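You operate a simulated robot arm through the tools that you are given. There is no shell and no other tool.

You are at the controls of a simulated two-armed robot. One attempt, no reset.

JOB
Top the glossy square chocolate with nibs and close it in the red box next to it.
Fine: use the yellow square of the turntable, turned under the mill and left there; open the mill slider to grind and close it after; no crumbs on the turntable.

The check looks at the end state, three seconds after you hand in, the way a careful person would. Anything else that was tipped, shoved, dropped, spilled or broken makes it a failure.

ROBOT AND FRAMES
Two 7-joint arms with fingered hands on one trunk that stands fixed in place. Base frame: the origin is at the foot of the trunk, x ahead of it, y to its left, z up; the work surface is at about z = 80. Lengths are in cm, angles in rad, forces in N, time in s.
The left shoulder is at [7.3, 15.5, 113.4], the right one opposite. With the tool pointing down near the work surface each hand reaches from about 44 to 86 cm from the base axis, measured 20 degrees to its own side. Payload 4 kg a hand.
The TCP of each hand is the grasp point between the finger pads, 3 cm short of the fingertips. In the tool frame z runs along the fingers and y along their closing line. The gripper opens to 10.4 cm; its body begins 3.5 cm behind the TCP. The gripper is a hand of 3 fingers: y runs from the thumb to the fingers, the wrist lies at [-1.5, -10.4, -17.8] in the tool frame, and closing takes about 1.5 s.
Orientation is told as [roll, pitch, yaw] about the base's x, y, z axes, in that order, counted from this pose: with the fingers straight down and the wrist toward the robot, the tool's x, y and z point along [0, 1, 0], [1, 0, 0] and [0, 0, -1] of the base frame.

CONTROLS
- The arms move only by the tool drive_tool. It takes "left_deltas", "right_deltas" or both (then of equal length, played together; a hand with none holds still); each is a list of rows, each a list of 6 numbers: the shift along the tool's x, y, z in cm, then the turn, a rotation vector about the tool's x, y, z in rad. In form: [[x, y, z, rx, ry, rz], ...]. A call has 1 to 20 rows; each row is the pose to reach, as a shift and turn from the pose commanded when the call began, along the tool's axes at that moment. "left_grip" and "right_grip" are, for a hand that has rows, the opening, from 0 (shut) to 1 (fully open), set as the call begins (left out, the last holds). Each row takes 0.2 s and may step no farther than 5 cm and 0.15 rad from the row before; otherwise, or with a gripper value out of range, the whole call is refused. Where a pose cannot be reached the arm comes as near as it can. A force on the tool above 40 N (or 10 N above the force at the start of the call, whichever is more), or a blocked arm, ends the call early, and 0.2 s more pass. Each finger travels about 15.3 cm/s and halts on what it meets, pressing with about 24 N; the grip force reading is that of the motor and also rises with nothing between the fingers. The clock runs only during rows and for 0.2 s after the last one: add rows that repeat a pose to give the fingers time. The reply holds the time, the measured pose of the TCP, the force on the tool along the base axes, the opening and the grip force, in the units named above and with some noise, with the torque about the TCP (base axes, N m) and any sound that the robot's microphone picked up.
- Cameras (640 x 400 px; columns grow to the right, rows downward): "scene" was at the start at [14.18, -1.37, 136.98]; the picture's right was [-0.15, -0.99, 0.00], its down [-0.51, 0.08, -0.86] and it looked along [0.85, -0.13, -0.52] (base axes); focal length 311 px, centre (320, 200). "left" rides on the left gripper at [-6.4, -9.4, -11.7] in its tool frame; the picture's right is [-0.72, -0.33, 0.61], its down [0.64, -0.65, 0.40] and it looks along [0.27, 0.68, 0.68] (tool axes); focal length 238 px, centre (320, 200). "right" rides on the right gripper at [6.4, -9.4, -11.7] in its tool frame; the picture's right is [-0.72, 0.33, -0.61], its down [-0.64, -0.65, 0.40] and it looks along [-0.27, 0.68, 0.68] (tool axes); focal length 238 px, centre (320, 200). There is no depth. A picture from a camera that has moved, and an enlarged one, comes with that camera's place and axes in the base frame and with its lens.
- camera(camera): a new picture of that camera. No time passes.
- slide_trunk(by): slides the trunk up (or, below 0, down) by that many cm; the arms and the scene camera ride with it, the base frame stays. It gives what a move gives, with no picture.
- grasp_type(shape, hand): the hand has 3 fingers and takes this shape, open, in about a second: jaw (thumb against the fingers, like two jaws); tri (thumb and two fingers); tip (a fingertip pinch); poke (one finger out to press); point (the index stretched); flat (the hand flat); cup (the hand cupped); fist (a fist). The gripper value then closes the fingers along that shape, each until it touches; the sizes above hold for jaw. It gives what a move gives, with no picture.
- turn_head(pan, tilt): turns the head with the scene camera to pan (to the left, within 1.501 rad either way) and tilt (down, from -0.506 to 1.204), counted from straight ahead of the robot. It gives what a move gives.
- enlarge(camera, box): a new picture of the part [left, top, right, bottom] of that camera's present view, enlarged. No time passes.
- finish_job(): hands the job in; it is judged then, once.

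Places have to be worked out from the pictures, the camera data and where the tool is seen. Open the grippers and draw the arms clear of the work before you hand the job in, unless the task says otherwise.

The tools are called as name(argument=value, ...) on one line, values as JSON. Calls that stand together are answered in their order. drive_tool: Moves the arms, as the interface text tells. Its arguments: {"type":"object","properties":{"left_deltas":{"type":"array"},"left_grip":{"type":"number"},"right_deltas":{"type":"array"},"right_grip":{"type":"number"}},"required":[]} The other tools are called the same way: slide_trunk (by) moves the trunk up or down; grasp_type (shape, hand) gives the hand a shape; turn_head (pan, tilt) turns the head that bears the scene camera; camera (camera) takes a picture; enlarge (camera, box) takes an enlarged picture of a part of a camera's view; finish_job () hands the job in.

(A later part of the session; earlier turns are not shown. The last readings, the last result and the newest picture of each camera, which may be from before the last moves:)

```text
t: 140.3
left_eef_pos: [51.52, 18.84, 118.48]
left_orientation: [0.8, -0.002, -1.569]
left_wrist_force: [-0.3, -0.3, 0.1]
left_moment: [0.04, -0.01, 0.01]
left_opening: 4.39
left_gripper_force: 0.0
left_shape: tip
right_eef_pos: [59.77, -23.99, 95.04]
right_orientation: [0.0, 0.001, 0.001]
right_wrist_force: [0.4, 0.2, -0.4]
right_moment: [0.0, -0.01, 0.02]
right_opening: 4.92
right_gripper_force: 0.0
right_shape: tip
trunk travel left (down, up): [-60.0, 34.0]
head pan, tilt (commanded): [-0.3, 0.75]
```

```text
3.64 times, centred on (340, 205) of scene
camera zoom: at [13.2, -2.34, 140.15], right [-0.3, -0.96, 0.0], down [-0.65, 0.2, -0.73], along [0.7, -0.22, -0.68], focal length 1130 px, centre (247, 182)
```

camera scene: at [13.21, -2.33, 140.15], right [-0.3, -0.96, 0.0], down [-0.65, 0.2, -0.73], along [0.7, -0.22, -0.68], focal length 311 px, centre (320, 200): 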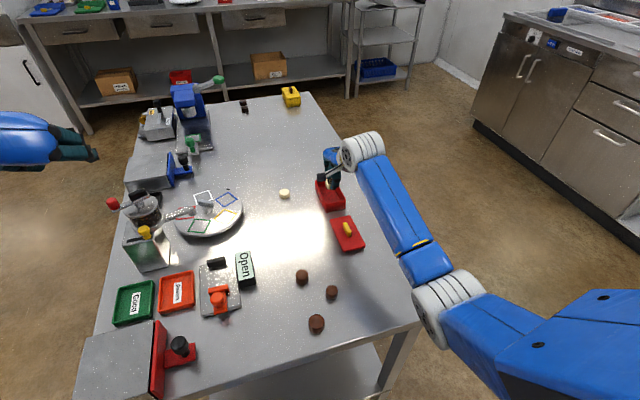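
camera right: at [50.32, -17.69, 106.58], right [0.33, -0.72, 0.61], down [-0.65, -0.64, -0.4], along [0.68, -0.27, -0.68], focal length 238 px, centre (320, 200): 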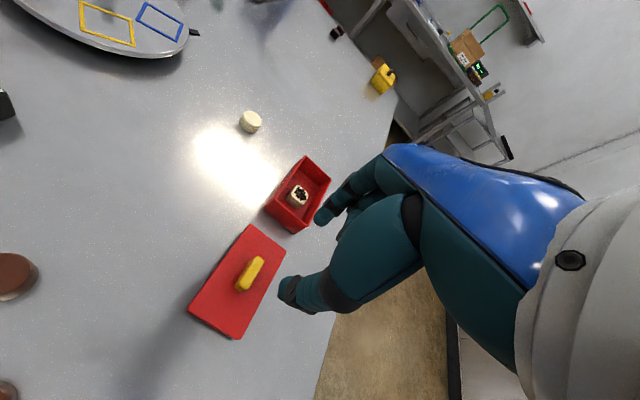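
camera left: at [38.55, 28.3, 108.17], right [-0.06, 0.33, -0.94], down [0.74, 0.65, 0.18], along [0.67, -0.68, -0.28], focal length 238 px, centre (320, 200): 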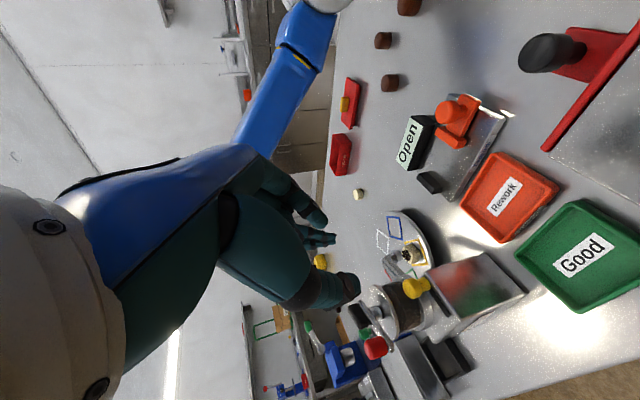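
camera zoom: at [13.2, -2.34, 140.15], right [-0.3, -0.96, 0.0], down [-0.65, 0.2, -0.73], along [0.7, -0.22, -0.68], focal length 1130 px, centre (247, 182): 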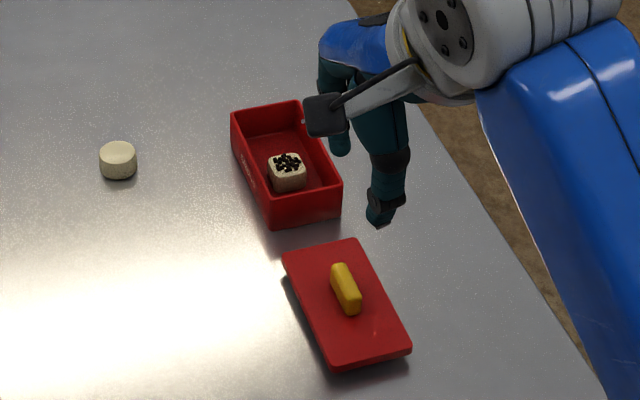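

Lid centre is about (59.8,-24.1), nearly square to the axes; its handle spans x 58.0–61.7. I'll grip the handle end to end, so I descend over it.

drive_tool(right_deltas=[[-0.05, 0.05, 2.0, 0, 0, 0], [-0.1, 0.1, 4.5, 0, 0, 0], [-0.1, 0.1, 7.0, 0, 0, 0], [-0.1, 0.1, 8.6, 0, 0, 0], [-0.1, 0.1, 9.4, 0, 0, 0]])

enlarge(camera="right", box=[220, 150, 400, 340])

enlarge(camera="scene", box=[290, 150, 390, 260])

```text
t: 141.5
left_eef_pos: [51.52, 18.84, 118.42]
left_orientation: [0.799, -0.004, -1.569]
left_wrist_force: [-0.4, -0.2, 0.5]
left_moment: [-0.02, 0.01, 0.0]
left_opening: 4.4
left_gripper_force: 0.1
left_shape: tip
right_eef_pos: [60.05, -24.1, 85.7]
right_orientation: [0.001, -0.003, -0.001]
right_wrist_force: [0.3, 0.3, -0.1]
right_moment: [0.05, -0.01, 0.0]
right_opening: 4.93
right_gripper_force: 0.0
right_shape: tip
trunk travel left (down, up): [-60.0, 34.0]
head pan, tilt (commanded): [-0.3, 0.75]
```

```text
2.11 times, centred on (310, 245) of right
camera zoom: at [50.49, -17.84, 97.23], right [0.33, -0.72, 0.61], down [-0.65, -0.64, -0.4], along [0.68, -0.27, -0.68], focal length 502 px, centre (341, 105)
```

zoom: 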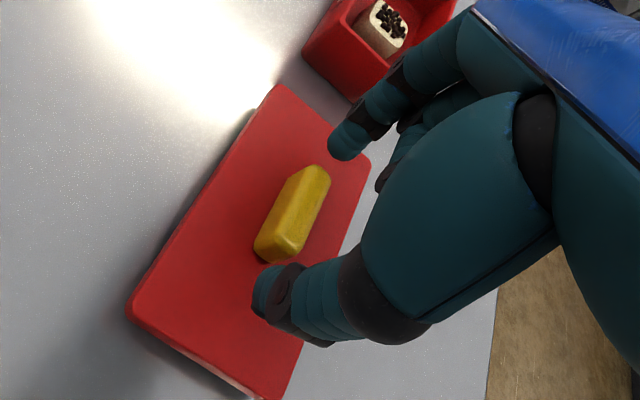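

```text
3.64 times, centred on (340, 205) of scene
camera zoom: at [13.17, -2.35, 140.16], right [-0.3, -0.96, 0.0], down [-0.65, 0.2, -0.73], along [0.7, -0.22, -0.68], focal length 1130 px, centre (247, 182)
```

zoom: 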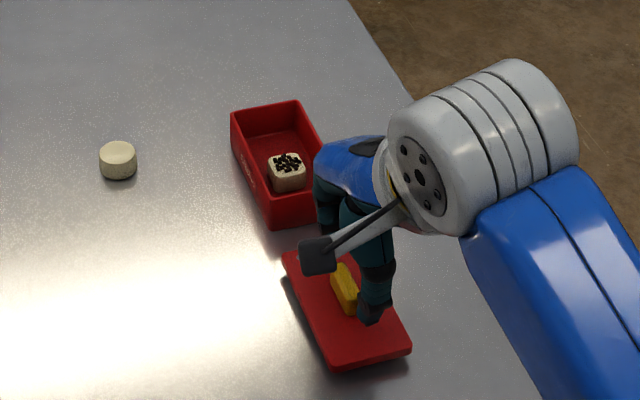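

The handle centre is about 2–3 mm to +y of my grip axis; I shift and descend the last bit, watching force.

drive_tool(right_deltas=[[0.15, -0.05, 0, 0, 0, 0], [0.28, -0.1, 0.3, 0, 0, 0], [0.28, -0.1, 0.6, 0, 0, 0], [0.28, -0.1, 0.8, 0, 0, 0]])

enlarge(camera="right", box=[220, 150, 400, 340])

enlarge(camera="scene", box=[290, 150, 390, 260])

```text
t: 142.5
left_eef_pos: [51.43, 18.87, 118.52]
left_orientation: [0.801, -0.002, -1.57]
left_wrist_force: [0.2, -0.8, 0.8]
left_moment: [0.03, -0.02, 0.03]
left_opening: 4.38
left_gripper_force: 0.0
left_shape: tip
right_eef_pos: [59.87, -23.92, 84.96]
right_orientation: [0.0, 0.001, 0.001]
right_wrist_force: [0.5, 1.1, 0.3]
right_moment: [-0.01, -0.04, 0.0]
right_opening: 4.93
right_gripper_force: 0.1
right_shape: tip
trunk travel left (down, up): [-60.0, 34.0]
head pan, tilt (commanded): [-0.3, 0.75]
```

```text
2.11 times, centred on (310, 245) of right
camera zoom: at [50.34, -17.55, 96.44], right [0.33, -0.72, 0.61], down [-0.65, -0.64, -0.4], along [0.68, -0.27, -0.68], focal length 502 px, centre (341, 105)
```

zoom: 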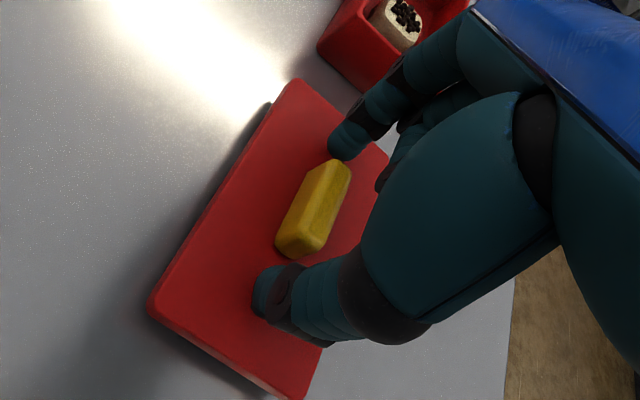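

```text
3.64 times, centred on (340, 205) of scene
camera zoom: at [13.16, -2.34, 140.16], right [-0.3, -0.96, 0.0], down [-0.65, 0.2, -0.73], along [0.7, -0.22, -0.68], focal length 1130 px, centre (247, 182)
```

zoom: 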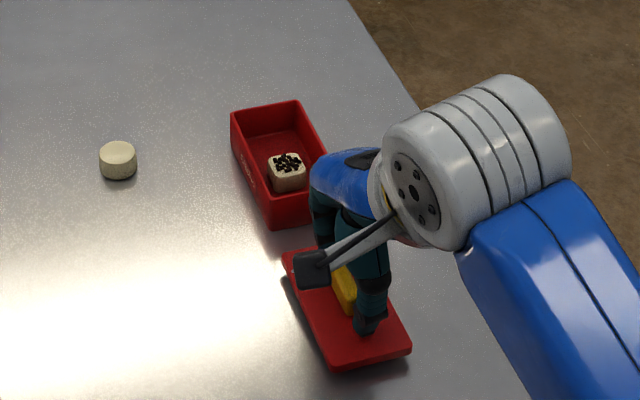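

Small correction (+0.25 in x, -0.15 in y), then I close on the handle ends.

drive_tool(right_deltas=[[-0.08, 0.15, 0, 0, 0, 0], [-0.15, 0.28, 0, 0, 0, 0], [-0.15, 0.28, 0.1, 0, 0, 0], [-0.15, 0.28, 0.1, 0, 0, 0]])

drive_tool(right_deltas=[[0, 0, 0, 0, 0, 0], [0, 0, 0, 0, 0, 0], [0, 0, 0, 0, 0, 0], [0, 0, 0, 0, 0, 0], [0, 0, 0, 0, 0, 0], [0, 0, 0, 0, 0, 0]], right_grip=0.2)

enlarge(camera="right", box=[220, 150, 400, 340])

enlarge(camera="scene", box=[290, 150, 390, 260])

```text
t: 143.5
left_eef_pos: [51.56, 18.78, 118.43]
left_orientation: [0.8, -0.002, -1.57]
left_wrist_force: [-0.1, 1.1, -0.1]
left_moment: [-0.02, -0.01, 0.01]
left_opening: 4.33
left_gripper_force: 0.0
left_shape: tip
right_eef_pos: [60.25, -23.97, 84.71]
right_orientation: [0.001, -0.001, 0.003]
right_wrist_force: [-0.4, 1.0, 0.4]
right_moment: [-0.02, 0.01, -0.01]
right_opening: 4.92
right_gripper_force: 0.0
right_shape: tip
trunk travel left (down, up): [-60.0, 34.0]
head pan, tilt (commanded): [-0.3, 0.75]
```

```text
t: 144.9
left_eef_pos: [51.56, 18.79, 118.43]
left_orientation: [0.8, -0.001, -1.569]
left_wrist_force: [0.2, -0.5, 0.0]
left_moment: [-0.01, -0.02, 0.0]
left_opening: 4.39
left_gripper_force: 0.2
left_shape: tip
right_eef_pos: [60.18, -24.03, 84.64]
right_orientation: [0.0, -0.002, -0.001]
right_wrist_force: [0.1, -0.1, -0.3]
right_moment: [0.01, 0.03, -0.03]
right_opening: 3.06
right_gripper_force: 23.7
right_shape: tip
trunk travel left (down, up): [-60.0, 34.0]
head pan, tilt (commanded): [-0.3, 0.75]
```

```text
2.11 times, centred on (310, 245) of right
camera zoom: at [50.63, -17.7, 96.35], right [0.33, -0.72, 0.61], down [-0.65, -0.64, -0.4], along [0.68, -0.27, -0.68], focal length 502 px, centre (341, 105)
```

zoom: 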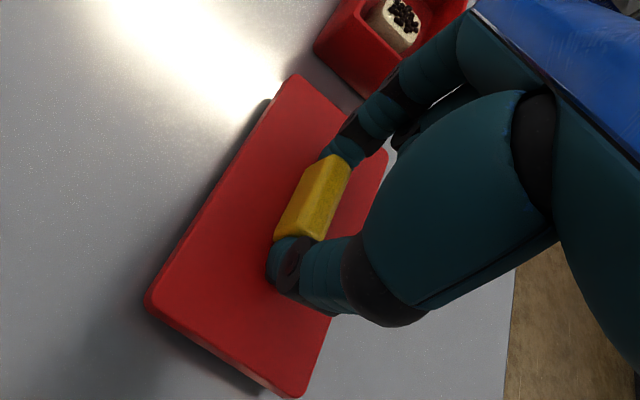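

```text
3.64 times, centred on (340, 205) of scene
camera zoom: at [13.16, -2.34, 140.16], right [-0.3, -0.96, 0.0], down [-0.65, 0.2, -0.73], along [0.7, -0.22, -0.68], focal length 1130 px, centre (247, 182)
```

zoom: 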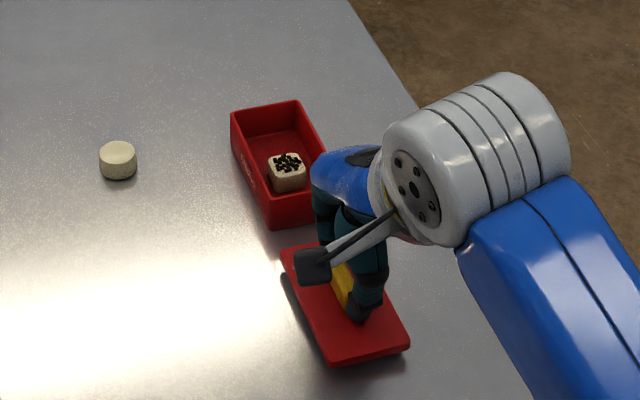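

Handle gripped (3.06 cm, 23.7 N). I lift a few centimetres slowly and check that the lid hangs level.

drive_tool(right_deltas=[[0, 0, -0.4, 0, 0, 0], [0, 0, -1.0, 0, 0, 0], [0, 0, -2.0, 0, 0, 0], [0, 0, -3.5, 0, 0, 0], [0, 0, -5.0, 0, 0, 0], [0, 0, -6.0, 0, 0, 0]])

camera(camera="right")

enlarge(camera="scene", box=[290, 130, 410, 260])

```text
t: 146.3
left_eef_pos: [51.49, 18.9, 118.53]
left_orientation: [0.799, -0.003, -1.568]
left_wrist_force: [-0.1, -0.5, -1.0]
left_moment: [0.01, 0.01, -0.02]
left_opening: 4.38
left_gripper_force: 0.1
left_shape: tip
right_eef_pos: [60.23, -24.07, 90.85]
right_orientation: [-0.001, 0.0, 0.0]
right_wrist_force: [-0.2, 0.2, -0.6]
right_moment: [0.0, -0.01, 0.01]
right_opening: 3.05
right_gripper_force: 23.8
right_shape: tip
trunk travel left (down, up): [-60.0, 34.0]
head pan, tilt (commanded): [-0.3, 0.75]
```

```text
taken
camera right: at [50.64, -17.71, 102.34], right [0.33, -0.72, 0.61], down [-0.65, -0.64, -0.4], along [0.68, -0.27, -0.68], focal length 238 px, centre (320, 200)
```

right: 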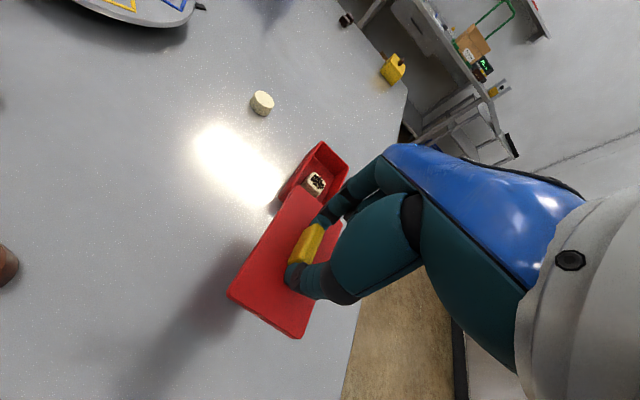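

```text
3.08 times, centred on (350, 195) of scene
camera zoom: at [13.18, -2.34, 140.15], right [-0.3, -0.96, 0.0], down [-0.65, 0.2, -0.73], along [0.7, -0.22, -0.68], focal length 957 px, centre (228, 215)
```

zoom: 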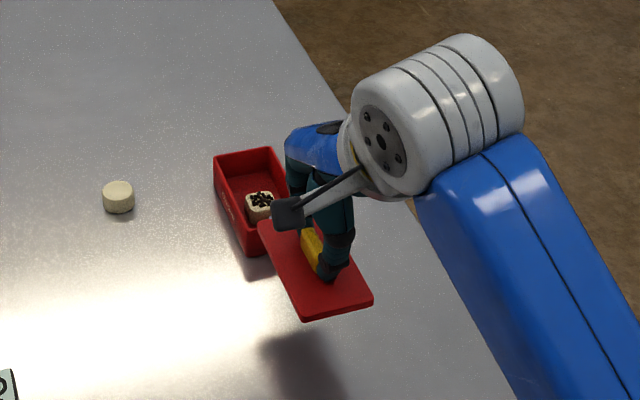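

The lid is held level and its centre coincides with the TCP. I move it up and toward the box, stopping short so I can measure the box precisely.

drive_tool(right_deltas=[[0, 0.3, -1.0, 0, 0, 0], [0, 1.0, -2.2, 0, 0, 0], [0, 2.2, -3.2, 0, 0, 0], [0, 3.5, -3.8, 0, 0, 0], [0, 4.5, -4.1, 0, 0, 0], [0, 5.0, -4.2, 0, 0, 0]])

camera(camera="right")

enlarge(camera="right", box=[230, 130, 370, 250])

enlarge(camera="scene", box=[290, 130, 410, 260])

```text
t: 147.7
left_eef_pos: [51.51, 18.78, 118.4]
left_orientation: [0.8, -0.002, -1.568]
left_wrist_force: [0.0, -0.6, -0.7]
left_moment: [-0.01, 0.02, 0.0]
left_opening: 4.38
left_gripper_force: 0.0
left_shape: tip
right_eef_pos: [65.16, -23.96, 94.92]
right_orientation: [0.0, 0.001, 0.0]
right_wrist_force: [0.3, -0.5, 0.1]
right_moment: [0.01, 0.0, 0.05]
right_opening: 3.03
right_gripper_force: 23.7
right_shape: tip
trunk travel left (down, up): [-60.0, 34.0]
head pan, tilt (commanded): [-0.3, 0.75]
```

```text
taken
camera right: at [55.68, -17.72, 106.58], right [0.33, -0.72, 0.61], down [-0.65, -0.64, -0.4], along [0.68, -0.27, -0.68], focal length 238 px, centre (320, 200)
```

right: 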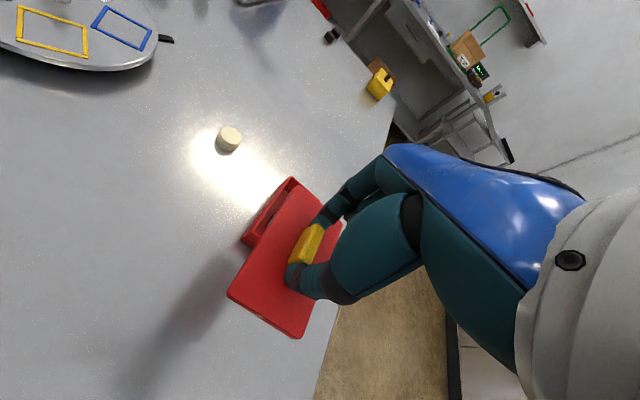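

```text
3.33 times, centred on (300, 190) of right
camera zoom: at [55.68, -17.72, 106.58], right [0.33, -0.72, 0.61], down [-0.65, -0.64, -0.4], along [0.68, -0.27, -0.68], focal length 794 px, centre (387, 233)
```

zoom: 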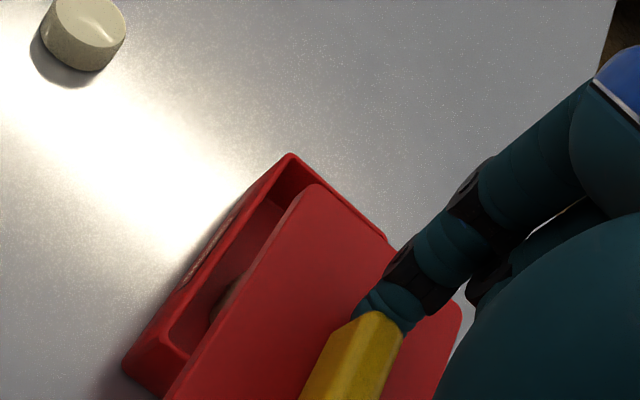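

```text
3.08 times, centred on (350, 195) of scene
camera zoom: at [13.21, -2.34, 140.15], right [-0.3, -0.96, 0.0], down [-0.65, 0.2, -0.73], along [0.7, -0.22, -0.68], focal length 957 px, centre (228, 215)
```

zoom: 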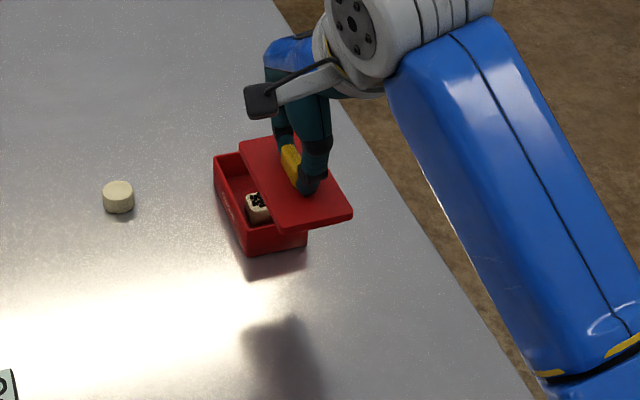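

Triangulating the rim gives z≈83.1 and box centre about (73.9,-24.3). I bring the lid over it, staying about 2 cm above the rim.

drive_tool(right_deltas=[[0, 0.4, 0, 0, 0, 0], [-0.05, 1.2, 0, 0, 0, 0], [-0.1, 2.4, 0, 0, 0, 0], [-0.15, 3.9, 0, 0, 0, 0], [-0.2, 5.4, 0, 0, 0, 0], [-0.25, 6.8, 0.3, 0, 0, 0], [-0.3, 7.9, 1.2, 0, 0, 0], [-0.34, 8.5, 2.6, 0, 0, 0], [-0.34, 8.74, 4.0, 0, 0, 0], [-0.34, 8.74, 4.9, 0, 0, 0]])

camera(camera="right")

enlarge(camera="right", box=[200, 150, 380, 370])

enlarge(camera="scene", box=[290, 130, 400, 240])

```text
t: 149.9
left_eef_pos: [51.42, 18.93, 118.55]
left_orientation: [0.799, -0.002, -1.568]
left_wrist_force: [0.2, 0.5, -0.6]
left_moment: [-0.04, -0.01, -0.02]
left_opening: 4.39
left_gripper_force: 0.0
left_shape: tip
right_eef_pos: [73.84, -24.33, 89.98]
right_orientation: [-0.002, 0.0, 0.002]
right_wrist_force: [0.7, -0.1, -0.2]
right_moment: [-0.03, 0.03, -0.01]
right_opening: 3.04
right_gripper_force: 23.7
right_shape: tip
trunk travel left (down, up): [-60.0, 34.0]
head pan, tilt (commanded): [-0.3, 0.75]
```

```text
taken
camera right: at [64.35, -18.02, 101.62], right [0.33, -0.72, 0.61], down [-0.65, -0.64, -0.4], along [0.68, -0.27, -0.68], focal length 238 px, centre (320, 200)
```

right: 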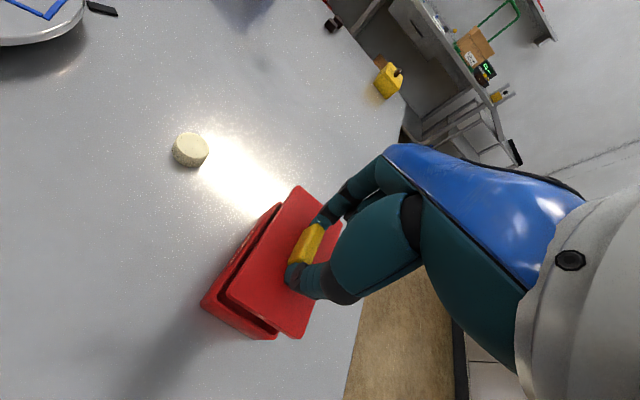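

```text
1.82 times, centred on (290, 260) of right
camera zoom: at [64.35, -18.02, 101.62], right [0.33, -0.72, 0.61], down [-0.65, -0.64, -0.4], along [0.68, -0.27, -0.68], focal length 433 px, centre (374, 91)
```

zoom: 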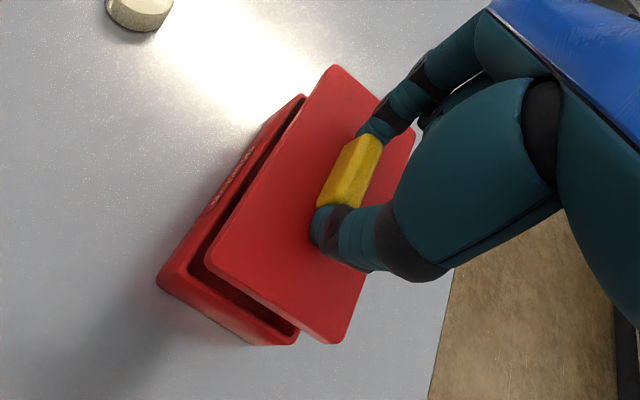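

```text
3.64 times, centred on (345, 185) of scene
camera zoom: at [13.24, -2.34, 140.15], right [-0.3, -0.96, 0.0], down [-0.65, 0.2, -0.73], along [0.7, -0.22, -0.68], focal length 1130 px, centre (229, 254)
```

zoom: 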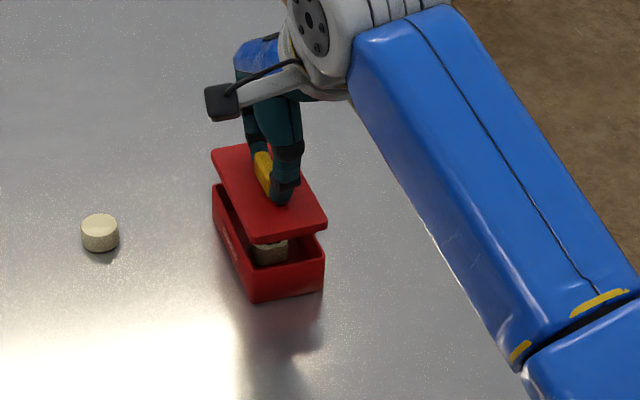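

enlarge(camera="scene", box=[340, 160, 385, 220])

enlarge(camera="right", box=[195, 220, 325, 350])

```text
6.67 times, centred on (362, 190) of scene
camera zoom: at [13.24, -2.34, 140.15], right [-0.3, -0.96, 0.0], down [-0.65, 0.2, -0.73], along [0.7, -0.22, -0.68], focal length 2073 px, centre (37, 267)
```

zoom: 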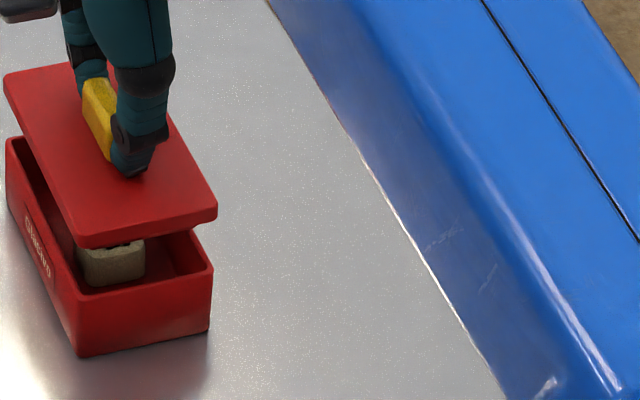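

```text
3.08 times, centred on (260, 285) of right
camera zoom: at [64.35, -18.02, 101.62], right [0.33, -0.72, 0.61], down [-0.65, -0.64, -0.4], along [0.68, -0.27, -0.68], focal length 733 px, centre (505, -62)
```

zoom: 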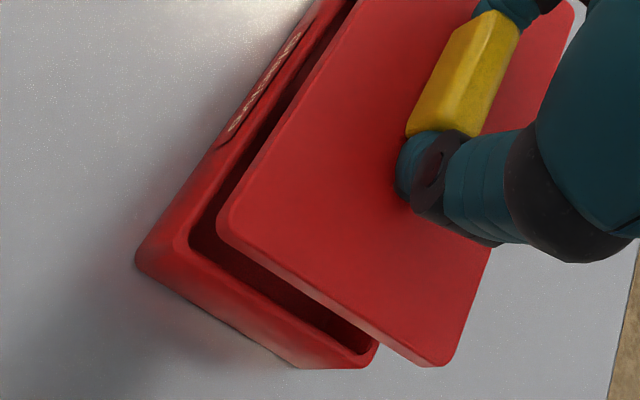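

Lid and rim line up within about a millimetre in both views. I lower slowly, feeling for the rim.

drive_tool(right_deltas=[[-0.05, 0.05, 0.5, 0, 0, 0], [-0.05, 0.05, 1.1, 0, 0, 0], [-0.05, 0.05, 1.6, 0, 0, 0], [-0.05, 0.05, 1.9, 0, 0, 0]])

enlarge(camera="scene", box=[340, 160, 385, 220])

enlarge(camera="right", box=[195, 180, 355, 350])

```text
t: 150.9
left_eef_pos: [51.49, 18.73, 118.4]
left_orientation: [0.798, -0.002, -1.57]
left_wrist_force: [-0.3, -0.6, 0.5]
left_moment: [0.02, -0.02, 0.05]
left_opening: 4.4
left_gripper_force: 0.0
left_shape: tip
right_eef_pos: [74.07, -24.35, 88.1]
right_orientation: [0.0, -0.001, 0.002]
right_wrist_force: [-0.3, -0.8, 0.3]
right_moment: [0.02, 0.04, 0.04]
right_opening: 3.07
right_gripper_force: 24.0
right_shape: tip
trunk travel left (down, up): [-60.0, 34.0]
head pan, tilt (commanded): [-0.3, 0.75]
```

```text
6.67 times, centred on (362, 190) of scene
camera zoom: at [13.23, -2.34, 140.15], right [-0.3, -0.96, 0.0], down [-0.65, 0.2, -0.73], along [0.7, -0.22, -0.68], focal length 2073 px, centre (37, 267)
```

zoom: 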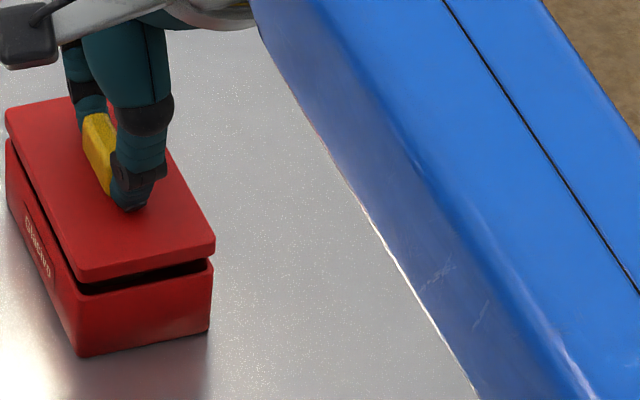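

```text
2.35 times, centred on (275, 265) of right
camera zoom: at [64.42, -18.09, 99.7], right [0.33, -0.72, 0.61], down [-0.65, -0.64, -0.4], along [0.68, -0.27, -0.68], focal length 561 px, centre (426, 47)
```

zoom: 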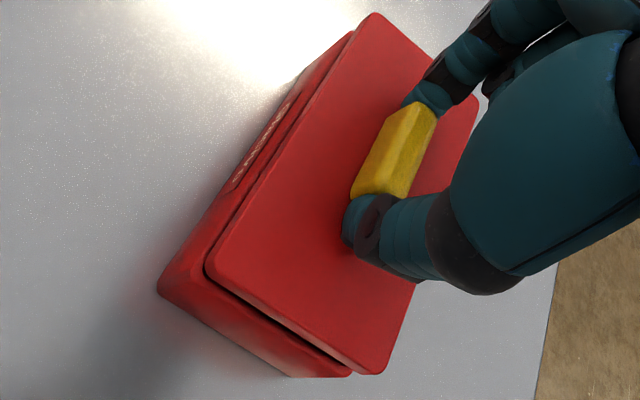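

Aligned and about 0.6 cm above the rim. I continue down in small steps.

drive_tool(right_deltas=[[0, 0, 0.15, 0, 0, 0], [0, 0, 0.3, 0, 0, 0], [0, 0, 0.4, 0, 0, 0]])

enlarge(camera="scene", box=[340, 160, 385, 220])

```text
t: 151.7
left_eef_pos: [51.55, 18.77, 118.5]
left_orientation: [0.798, -0.002, -1.569]
left_wrist_force: [-0.9, 0.6, -0.1]
left_moment: [-0.03, 0.01, -0.03]
left_opening: 4.36
left_gripper_force: 0.1
left_shape: tip
right_eef_pos: [73.94, -24.47, 87.65]
right_orientation: [0.0, 0.001, 0.001]
right_wrist_force: [0.0, -0.8, -1.6]
right_moment: [-0.01, 0.01, -0.03]
right_opening: 3.04
right_gripper_force: 24.0
right_shape: tip
trunk travel left (down, up): [-60.0, 34.0]
head pan, tilt (commanded): [-0.3, 0.75]
```

```text
6.67 times, centred on (362, 190) of scene
camera zoom: at [13.23, -2.33, 140.15], right [-0.3, -0.96, 0.0], down [-0.65, 0.2, -0.73], along [0.7, -0.22, -0.68], focal length 2073 px, centre (37, 267)
```

zoom: 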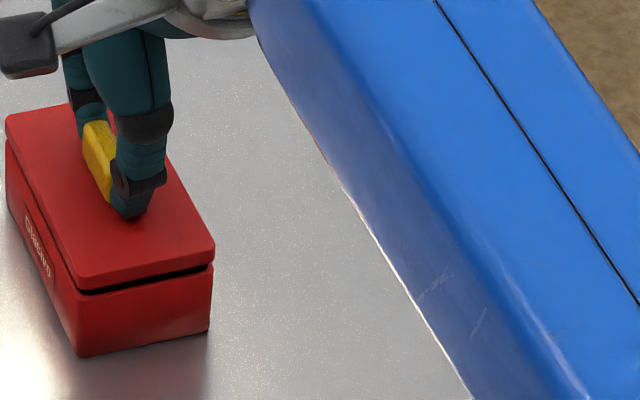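

drive_tool(right_deltas=[[0, 0, 0.12, 0, 0, 0], [0, 0, 0.25, 0, 0, 0], [0, 0, 0.33, 0, 0, 0]])

enlarge(camera="scene", box=[340, 160, 385, 220])

enlarge(camera="right", box=[195, 180, 355, 350])

```text
t: 152.5
left_eef_pos: [51.56, 18.69, 118.47]
left_orientation: [0.799, -0.002, -1.57]
left_wrist_force: [0.1, 0.4, 0.7]
left_moment: [-0.04, 0.01, 0.02]
left_opening: 4.35
left_gripper_force: 0.0
left_shape: tip
right_eef_pos: [74.07, -24.41, 87.41]
right_orientation: [0.002, -0.001, 0.0]
right_wrist_force: [-0.3, 0.5, -0.3]
right_moment: [-0.02, 0.01, 0.0]
right_opening: 3.03
right_gripper_force: 24.0
right_shape: tip
trunk travel left (down, up): [-60.0, 34.0]
head pan, tilt (commanded): [-0.3, 0.75]
```

```text
6.67 times, centred on (362, 190) of scene
camera zoom: at [13.23, -2.33, 140.15], right [-0.3, -0.96, 0.0], down [-0.65, 0.2, -0.73], along [0.7, -0.22, -0.68], focal length 2073 px, centre (37, 267)
```

zoom: 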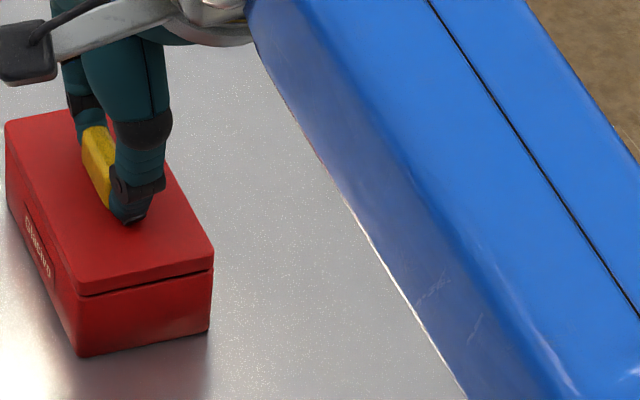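

```text
2.35 times, centred on (275, 265) of right
camera zoom: at [64.45, -18.07, 99.02], right [0.33, -0.72, 0.61], down [-0.65, -0.64, -0.4], along [0.68, -0.27, -0.68], focal length 561 px, centre (426, 47)
```

zoom: 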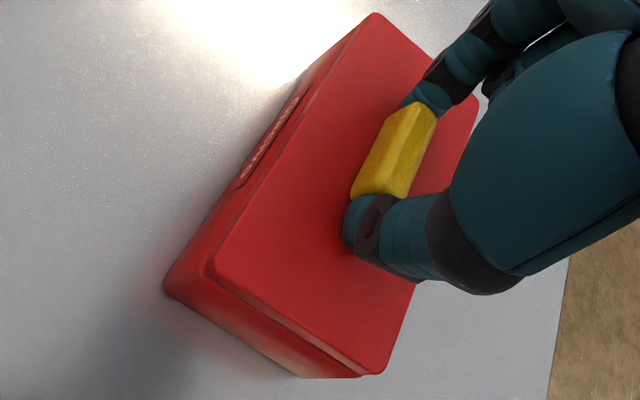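

Nearly seated, no resistance yet. A little further.

drive_tool(right_deltas=[[0, 0, 0.1, 0, 0, 0], [0, 0, 0.2, 0, 0, 0], [0, 0, 0.28, 0, 0, 0]])

enlarge(camera="scene", box=[340, 160, 385, 220])

enlarge(camera="right", box=[195, 180, 355, 350])

```text
t: 153.3
left_eef_pos: [51.33, 18.8, 118.49]
left_orientation: [0.8, -0.002, -1.568]
left_wrist_force: [-0.3, 0.7, 0.6]
left_moment: [0.01, -0.01, 0.01]
left_opening: 4.38
left_gripper_force: 0.2
left_shape: tip
right_eef_pos: [73.93, -24.45, 87.32]
right_orientation: [0.0, -0.004, 0.002]
right_wrist_force: [0.7, 0.5, 4.5]
right_moment: [-0.01, -0.04, -0.01]
right_opening: 3.03
right_gripper_force: 23.6
right_shape: tip
trunk travel left (down, up): [-60.0, 34.0]
head pan, tilt (commanded): [-0.3, 0.75]
```

```text
6.67 times, centred on (362, 190) of scene
camera zoom: at [13.11, -2.29, 140.17], right [-0.3, -0.96, 0.0], down [-0.65, 0.2, -0.73], along [0.7, -0.22, -0.68], focal length 2073 px, centre (37, 267)
```

zoom: 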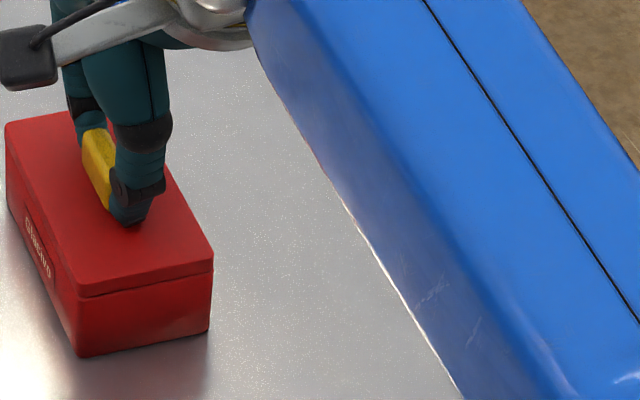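

```text
2.35 times, centred on (275, 265) of right
camera zoom: at [64.41, -18.08, 98.87], right [0.33, -0.72, 0.61], down [-0.65, -0.64, -0.41], along [0.69, -0.27, -0.68], focal length 561 px, centre (426, 47)
```

zoom: 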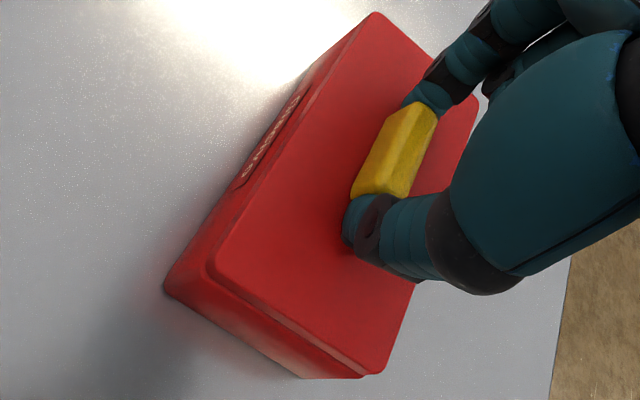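

The lid is seated flush (4.5 N contact). I open the fingers and lift straight up.

drive_tool(right_deltas=[[0, 0, 0, 0, 0, 0], [0, 0, -0.05, 0, 0, 0], [0, 0, -0.1, 0, 0, 0], [0, 0, -0.1, 0, 0, 0], [0, 0, -0.1, 0, 0, 0], [0, 0, -0.5, 0, 0, 0], [0, 0, -1.5, 0, 0, 0], [0, 0, -3.5, 0, 0, 0], [0, 0, -6.5, 0, 0, 0], [0, 0, -10.0, 0, 0, 0]], right_grip=0.45)

camera(camera="right")

enlarge(camera="scene", box=[320, 150, 400, 230])

enlarge(camera="right", box=[180, 200, 330, 370])

```text
t: 155.5
left_eef_pos: [51.48, 18.84, 118.58]
left_orientation: [0.799, -0.001, -1.571]
left_wrist_force: [0.5, -0.4, -0.6]
left_moment: [-0.01, 0.0, 0.01]
left_opening: 4.38
left_gripper_force: 0.1
left_shape: tip
right_eef_pos: [73.95, -24.36, 97.18]
right_orientation: [0.0, 0.0, 0.002]
right_wrist_force: [-0.6, 0.1, 0.5]
right_moment: [0.02, -0.01, 0.01]
right_opening: 4.64
right_gripper_force: 0.0
right_shape: tip
trunk travel left (down, up): [-60.0, 34.0]
head pan, tilt (commanded): [-0.3, 0.75]
```

```text
taken
camera right: at [64.35, -18.06, 108.79], right [0.33, -0.72, 0.61], down [-0.65, -0.64, -0.4], along [0.68, -0.27, -0.68], focal length 238 px, centre (320, 200)
```

right: 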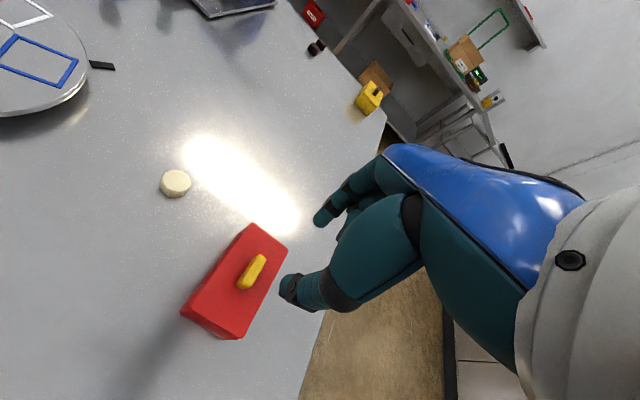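

```text
5.00 times, centred on (360, 190) of scene
camera zoom: at [13.18, -2.3, 140.15], right [-0.3, -0.96, 0.0], down [-0.65, 0.2, -0.73], along [0.7, -0.22, -0.68], focal length 1554 px, centre (120, 250)
```

zoom: 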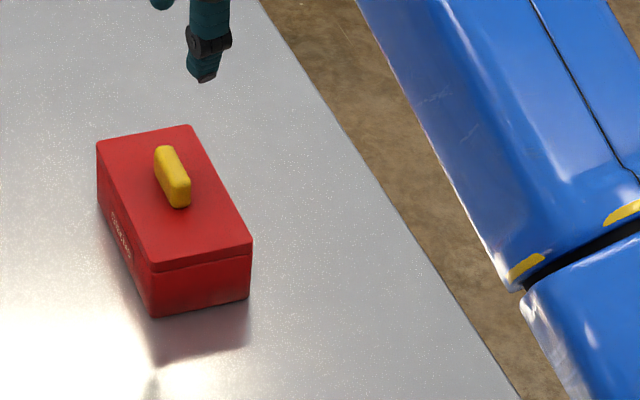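

```text
2.35 times, centred on (255, 285) of right
camera zoom: at [64.35, -18.06, 108.79], right [0.33, -0.72, 0.61], down [-0.65, -0.64, -0.4], along [0.68, -0.27, -0.68], focal length 561 px, centre (473, 0)
```

zoom: 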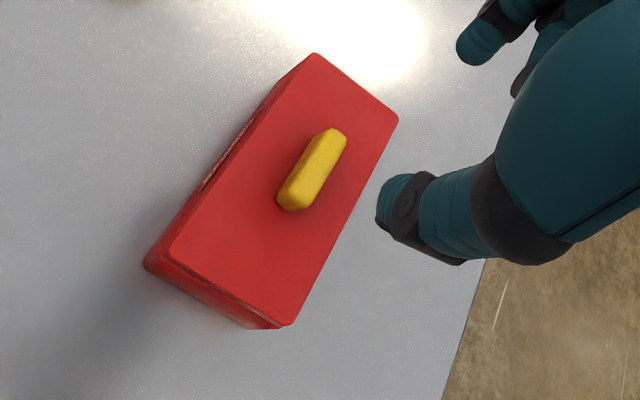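

The box is closed with the lid well aligned. Now the turntable must go back so yellow sits under the mill: I bring the right hand, fingertips closed and leaned as before, over the far side of the bar.

drive_tool(right_deltas=[[1.5, 0.3, 0.0, -0.0169, 0.0249, -0.0021], [4.5, 0.8, 0.0, -0.0338, 0.0498, -0.0042], [7.8, 1.3, 0.1, -0.0507, 0.0747, -0.0064], [11.2, 1.8, 0.3, -0.0676, 0.0996, -0.0085], [14.6, 2.3, 0.5, -0.0846, 0.1245, -0.0106], [18.0, 2.8, 0.7, -0.1015, 0.1493, -0.0127], [21.4, 3.3, 0.9, -0.1184, 0.1742, -0.0148], [24.8, 3.9, 1.0, -0.1353, 0.1991, -0.017], [27.8, 4.4, 1.1, -0.1522, 0.224, -0.0191], [29.9, 4.75, 1.2, -0.1691, 0.2489, -0.0212], [29.9, 4.75, 1.2, -0.1691, 0.2489, -0.0212]], right_grip=0.0)

turn_head(pan=0.0, tilt=0.8)

camera(camera="right")

enlarge(camera="scene", box=[220, 80, 360, 200])

```text
t: 157.9
left_eef_pos: [51.56, 18.8, 118.49]
left_orientation: [0.8, -0.003, -1.567]
left_wrist_force: [0.0, -0.5, -0.3]
left_moment: [0.04, 0.01, 0.03]
left_opening: 4.37
left_gripper_force: 0.1
left_shape: tip
right_eef_pos: [78.68, 5.61, 95.99]
right_orientation: [0.249, -0.172, 0.001]
right_wrist_force: [-0.7, -0.8, 0.0]
right_moment: [-0.04, 0.01, -0.02]
right_opening: 0.02
right_gripper_force: 24.1
right_shape: tip
trunk travel left (down, up): [-60.0, 34.0]
head pan, tilt (commanded): [-0.3, 0.75]
```

```text
t: 158.7
left_eef_pos: [51.49, 18.86, 118.48]
left_orientation: [0.799, -0.003, -1.568]
left_wrist_force: [-0.1, -0.8, -0.2]
left_moment: [0.03, 0.0, -0.02]
left_opening: 4.37
left_gripper_force: 0.0
left_shape: tip
right_eef_pos: [78.78, 5.54, 95.95]
right_orientation: [0.249, -0.169, 0.003]
right_wrist_force: [0.2, 0.2, 0.1]
right_moment: [0.05, -0.02, -0.04]
right_opening: 0.0
right_gripper_force: 24.2
right_shape: tip
trunk travel left (down, up): [-60.0, 34.0]
head pan, tilt (commanded): [0.0, 0.799]
```

```text
taken
camera right: at [67.17, 8.78, 106.93], right [0.25, -0.85, 0.47], down [-0.55, -0.52, -0.65], along [0.8, -0.09, -0.6], focal length 238 px, centre (320, 200)
```

right: 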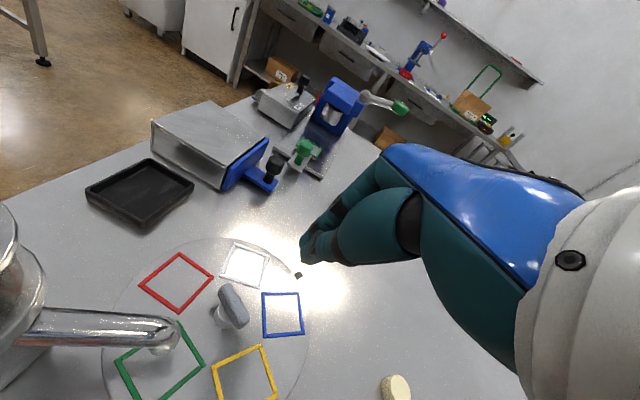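

```text
3.33 times, centred on (290, 140) of scene
camera zoom: at [13.39, 0.26, 139.75], right [0.0, -1.0, 0.0], down [-0.72, 0.0, -0.7], along [0.7, 0.0, -0.72], focal length 1036 px, centre (420, 400)
```

zoom: 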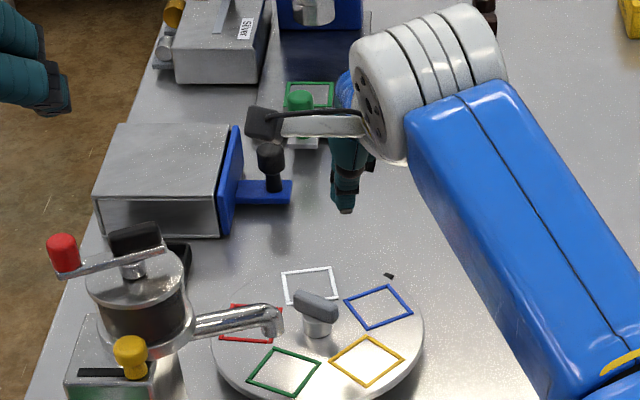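

I descend beside the bar and sweep the empty disc clockwise toward the under-mill position.

drive_tool(right_deltas=[[-0.53, -0.37, 2.08, 0, 0, 0], [-1.06, -0.74, 4.15, 0, 0, 0], [-1.59, -1.1, 6.23, 0, 0, 0], [-2.12, -1.47, 8.31, 0, 0, 0]])

drive_tool(right_deltas=[[0.18, -0.7, -0.08, 0, 0, 0], [0.37, -1.4, -0.15, 0, 0, 0], [0.33, -1.68, -0.21, 0, 0, 0], [0.3, -1.96, -0.27, 0, 0, 0], [0.33, -2.25, -0.31, 0, 0, 0], [0.37, -2.53, -0.36, 0, 0, 0], [0.48, -2.8, -0.38, 0, 0, 0], [0.59, -3.08, -0.4, 0, 0, 0], [0.76, -3.31, -0.4, 0, 0, 0], [0.93, -3.55, -0.39, 0, 0, 0], [1.07, -3.68, -0.38, 0, 0, 0], [1.21, -3.81, -0.37, 0, 0, 0], [1.32, -3.9, -0.36, 0, 0, 0], [1.43, -3.99, -0.34, 0, 0, 0]])

camera(camera="right")

enlarge(camera="scene", box=[240, 120, 360, 200])

```text
t: 159.7
left_eef_pos: [51.49, 18.86, 118.42]
left_orientation: [0.8, -0.001, -1.57]
left_wrist_force: [-0.6, 0.7, -0.2]
left_moment: [0.02, 0.02, 0.01]
left_opening: 4.37
left_gripper_force: 0.1
left_shape: tip
right_eef_pos: [78.91, 5.57, 87.09]
right_orientation: [0.247, -0.171, 0.003]
right_wrist_force: [0.1, 0.1, -0.5]
right_moment: [-0.02, -0.02, 0.01]
right_opening: 0.0
right_gripper_force: 23.8
right_shape: tip
trunk travel left (down, up): [-60.0, 34.0]
head pan, tilt (commanded): [0.0, 0.799]
```

```text
t: 162.7
left_eef_pos: [51.48, 18.88, 118.45]
left_orientation: [0.8, -0.002, -1.569]
left_wrist_force: [-0.2, 1.0, 1.2]
left_moment: [0.0, 0.0, -0.01]
left_opening: 4.36
left_gripper_force: 0.0
left_shape: tip
right_eef_pos: [74.68, 6.75, 87.28]
right_orientation: [0.248, -0.17, 0.0]
right_wrist_force: [1.7, -2.4, -0.4]
right_moment: [-0.05, -0.04, -0.08]
right_opening: 0.0
right_gripper_force: 24.2
right_shape: tip
trunk travel left (down, up): [-60.0, 34.0]
head pan, tilt (commanded): [0.0, 0.799]
```

```text
taken
camera right: at [63.1, 10.06, 98.28], right [0.25, -0.85, 0.47], down [-0.55, -0.52, -0.65], along [0.8, -0.09, -0.6], focal length 238 px, centre (320, 200)
```

right: 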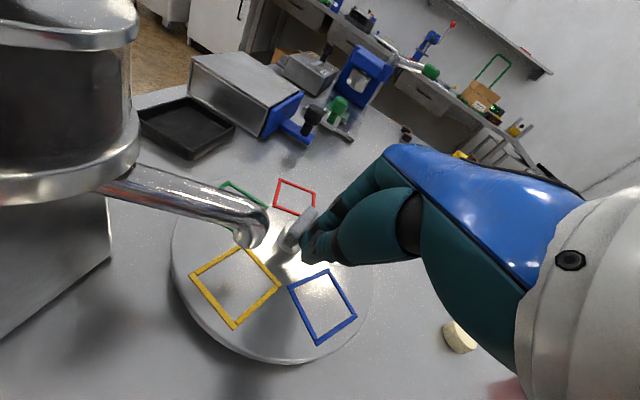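

```text
5.00 times, centred on (300, 160) of scene
camera zoom: at [13.4, 0.2, 139.75], right [0.0, -1.0, 0.0], down [-0.72, 0.0, -0.7], along [0.7, 0.0, -0.72], focal length 1554 px, centre (420, 400)
```

zoom: 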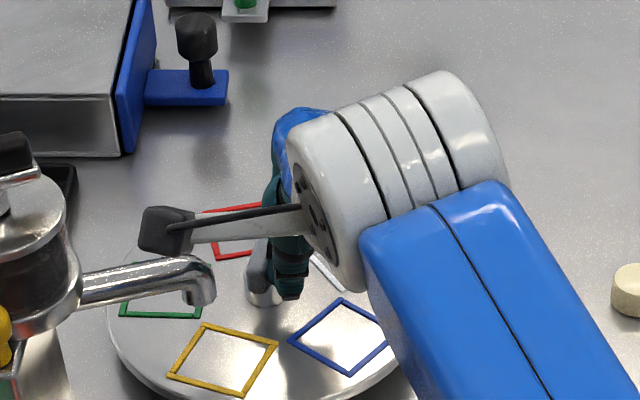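

Yellow is at about 161°, roughly 12° short. I nudge further in small steps.

drive_tool(right_deltas=[[0.08, -0.04, 0.01, 0, 0, 0], [0.16, -0.08, 0.03, 0, 0, 0], [0.25, -0.12, 0.04, 0, 0, 0], [0.25, -0.12, 0.04, 0, 0, 0]])

camera(camera="right")

enlarge(camera="scene", box=[240, 120, 360, 200])

```text
t: 163.7
left_eef_pos: [51.46, 18.78, 118.51]
left_orientation: [0.801, -0.001, -1.569]
left_wrist_force: [-0.5, 0.3, 1.0]
left_moment: [0.02, -0.01, -0.01]
left_opening: 4.39
left_gripper_force: 0.1
left_shape: tip
right_eef_pos: [74.64, 6.98, 87.17]
right_orientation: [0.249, -0.17, 0.0]
right_wrist_force: [0.0, -2.5, 0.5]
right_moment: [-0.03, -0.02, -0.03]
right_opening: 0.0
right_gripper_force: 23.8
right_shape: tip
trunk travel left (down, up): [-60.0, 34.0]
head pan, tilt (commanded): [0.0, 0.799]
```

```text
taken
camera right: at [62.94, 10.31, 98.26], right [0.25, -0.85, 0.47], down [-0.55, -0.52, -0.65], along [0.8, -0.09, -0.6], focal length 238 px, centre (320, 200)
```

right: 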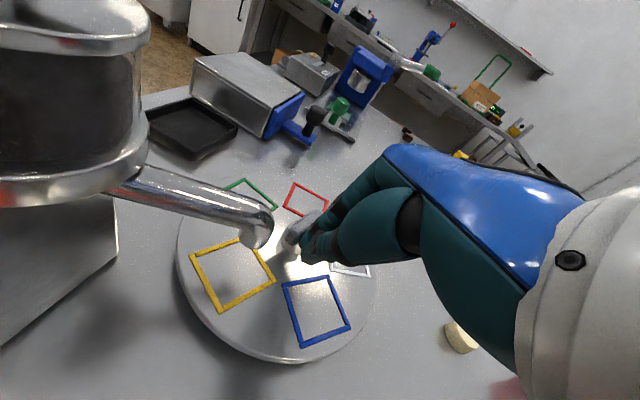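

```text
5.00 times, centred on (300, 160) of scene
camera zoom: at [13.37, 0.19, 139.75], right [0.0, -1.0, 0.0], down [-0.72, 0.0, -0.7], along [0.7, 0.0, -0.72], focal length 1554 px, centre (420, 400)
```

zoom: 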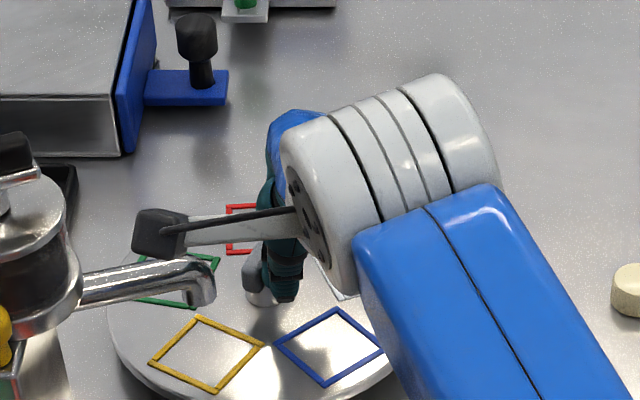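

Yellow is now at about 150°, directly under the spout within ~2 mm. I back the pusher off without disturbing it and lift away.

drive_tool(right_deltas=[[-0.45, 0, -0.11, 0, 0, 0], [-0.87, 0, -0.22, 0, 0, 0], [-0.3, 0.4, -2.6, 0, 0, 0], [0.5, 0.96, -5.7, 0, 0, 0], [1.32, 1.52, -8.82, 0, 0, 0]])

camera(camera="right")

enlarge(camera="right", box=[50, 200, 290, 400])

enlarge(camera="scene", box=[200, 100, 360, 220])

```text
t: 164.9
left_eef_pos: [51.57, 18.86, 118.46]
left_orientation: [0.8, -0.001, -1.569]
left_wrist_force: [-0.1, 0.3, -0.2]
left_moment: [-0.01, 0.02, 0.01]
left_opening: 4.34
left_gripper_force: 0.0
left_shape: tip
right_eef_pos: [74.56, 6.18, 96.3]
right_orientation: [0.248, -0.169, 0.0]
right_wrist_force: [-0.2, 0.4, 1.0]
right_moment: [0.0, 0.01, 0.0]
right_opening: 0.0
right_gripper_force: 24.4
right_shape: tip
trunk travel left (down, up): [-60.0, 34.0]
head pan, tilt (commanded): [0.0, 0.799]
```

```text
taken
camera right: at [62.84, 9.45, 107.31], right [0.25, -0.85, 0.47], down [-0.55, -0.52, -0.65], along [0.8, -0.09, -0.6], focal length 238 px, centre (320, 200)
```

right: 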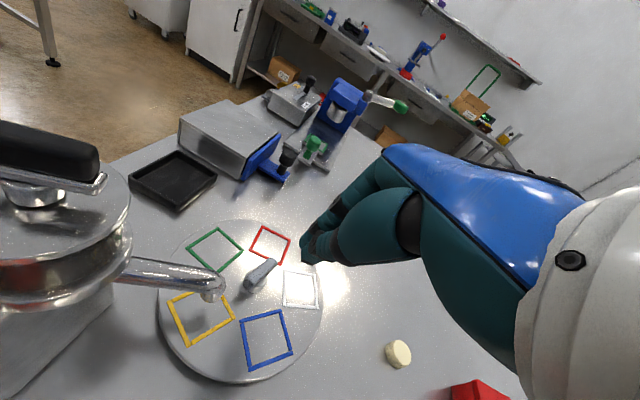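

```text
2.00 times, centred on (170, 300) of right
camera zoom: at [62.84, 9.45, 107.31], right [0.25, -0.85, 0.47], down [-0.55, -0.52, -0.65], along [0.8, -0.09, -0.6], focal length 477 px, centre (620, 0)
```

zoom: 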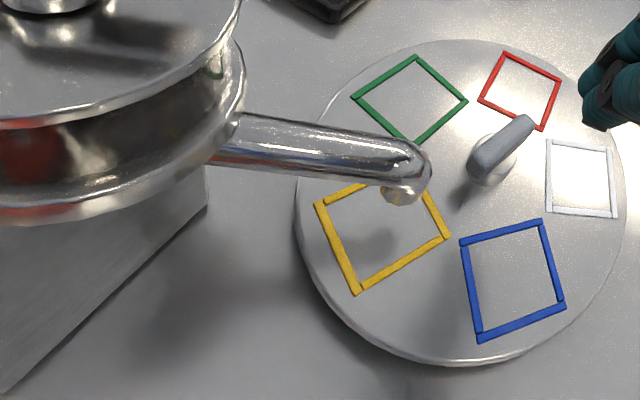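

```text
3.33 times, centred on (280, 160) of scene
camera zoom: at [13.34, 0.3, 139.75], right [0.0, -1.0, 0.0], down [-0.72, 0.0, -0.7], along [0.7, 0.0, -0.72], focal length 1036 px, centre (453, 333)
```

zoom: 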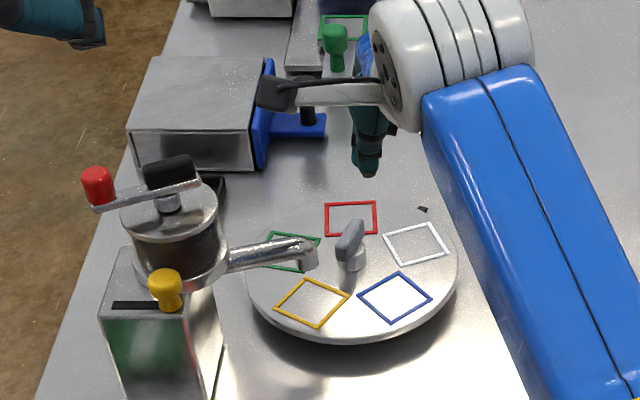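

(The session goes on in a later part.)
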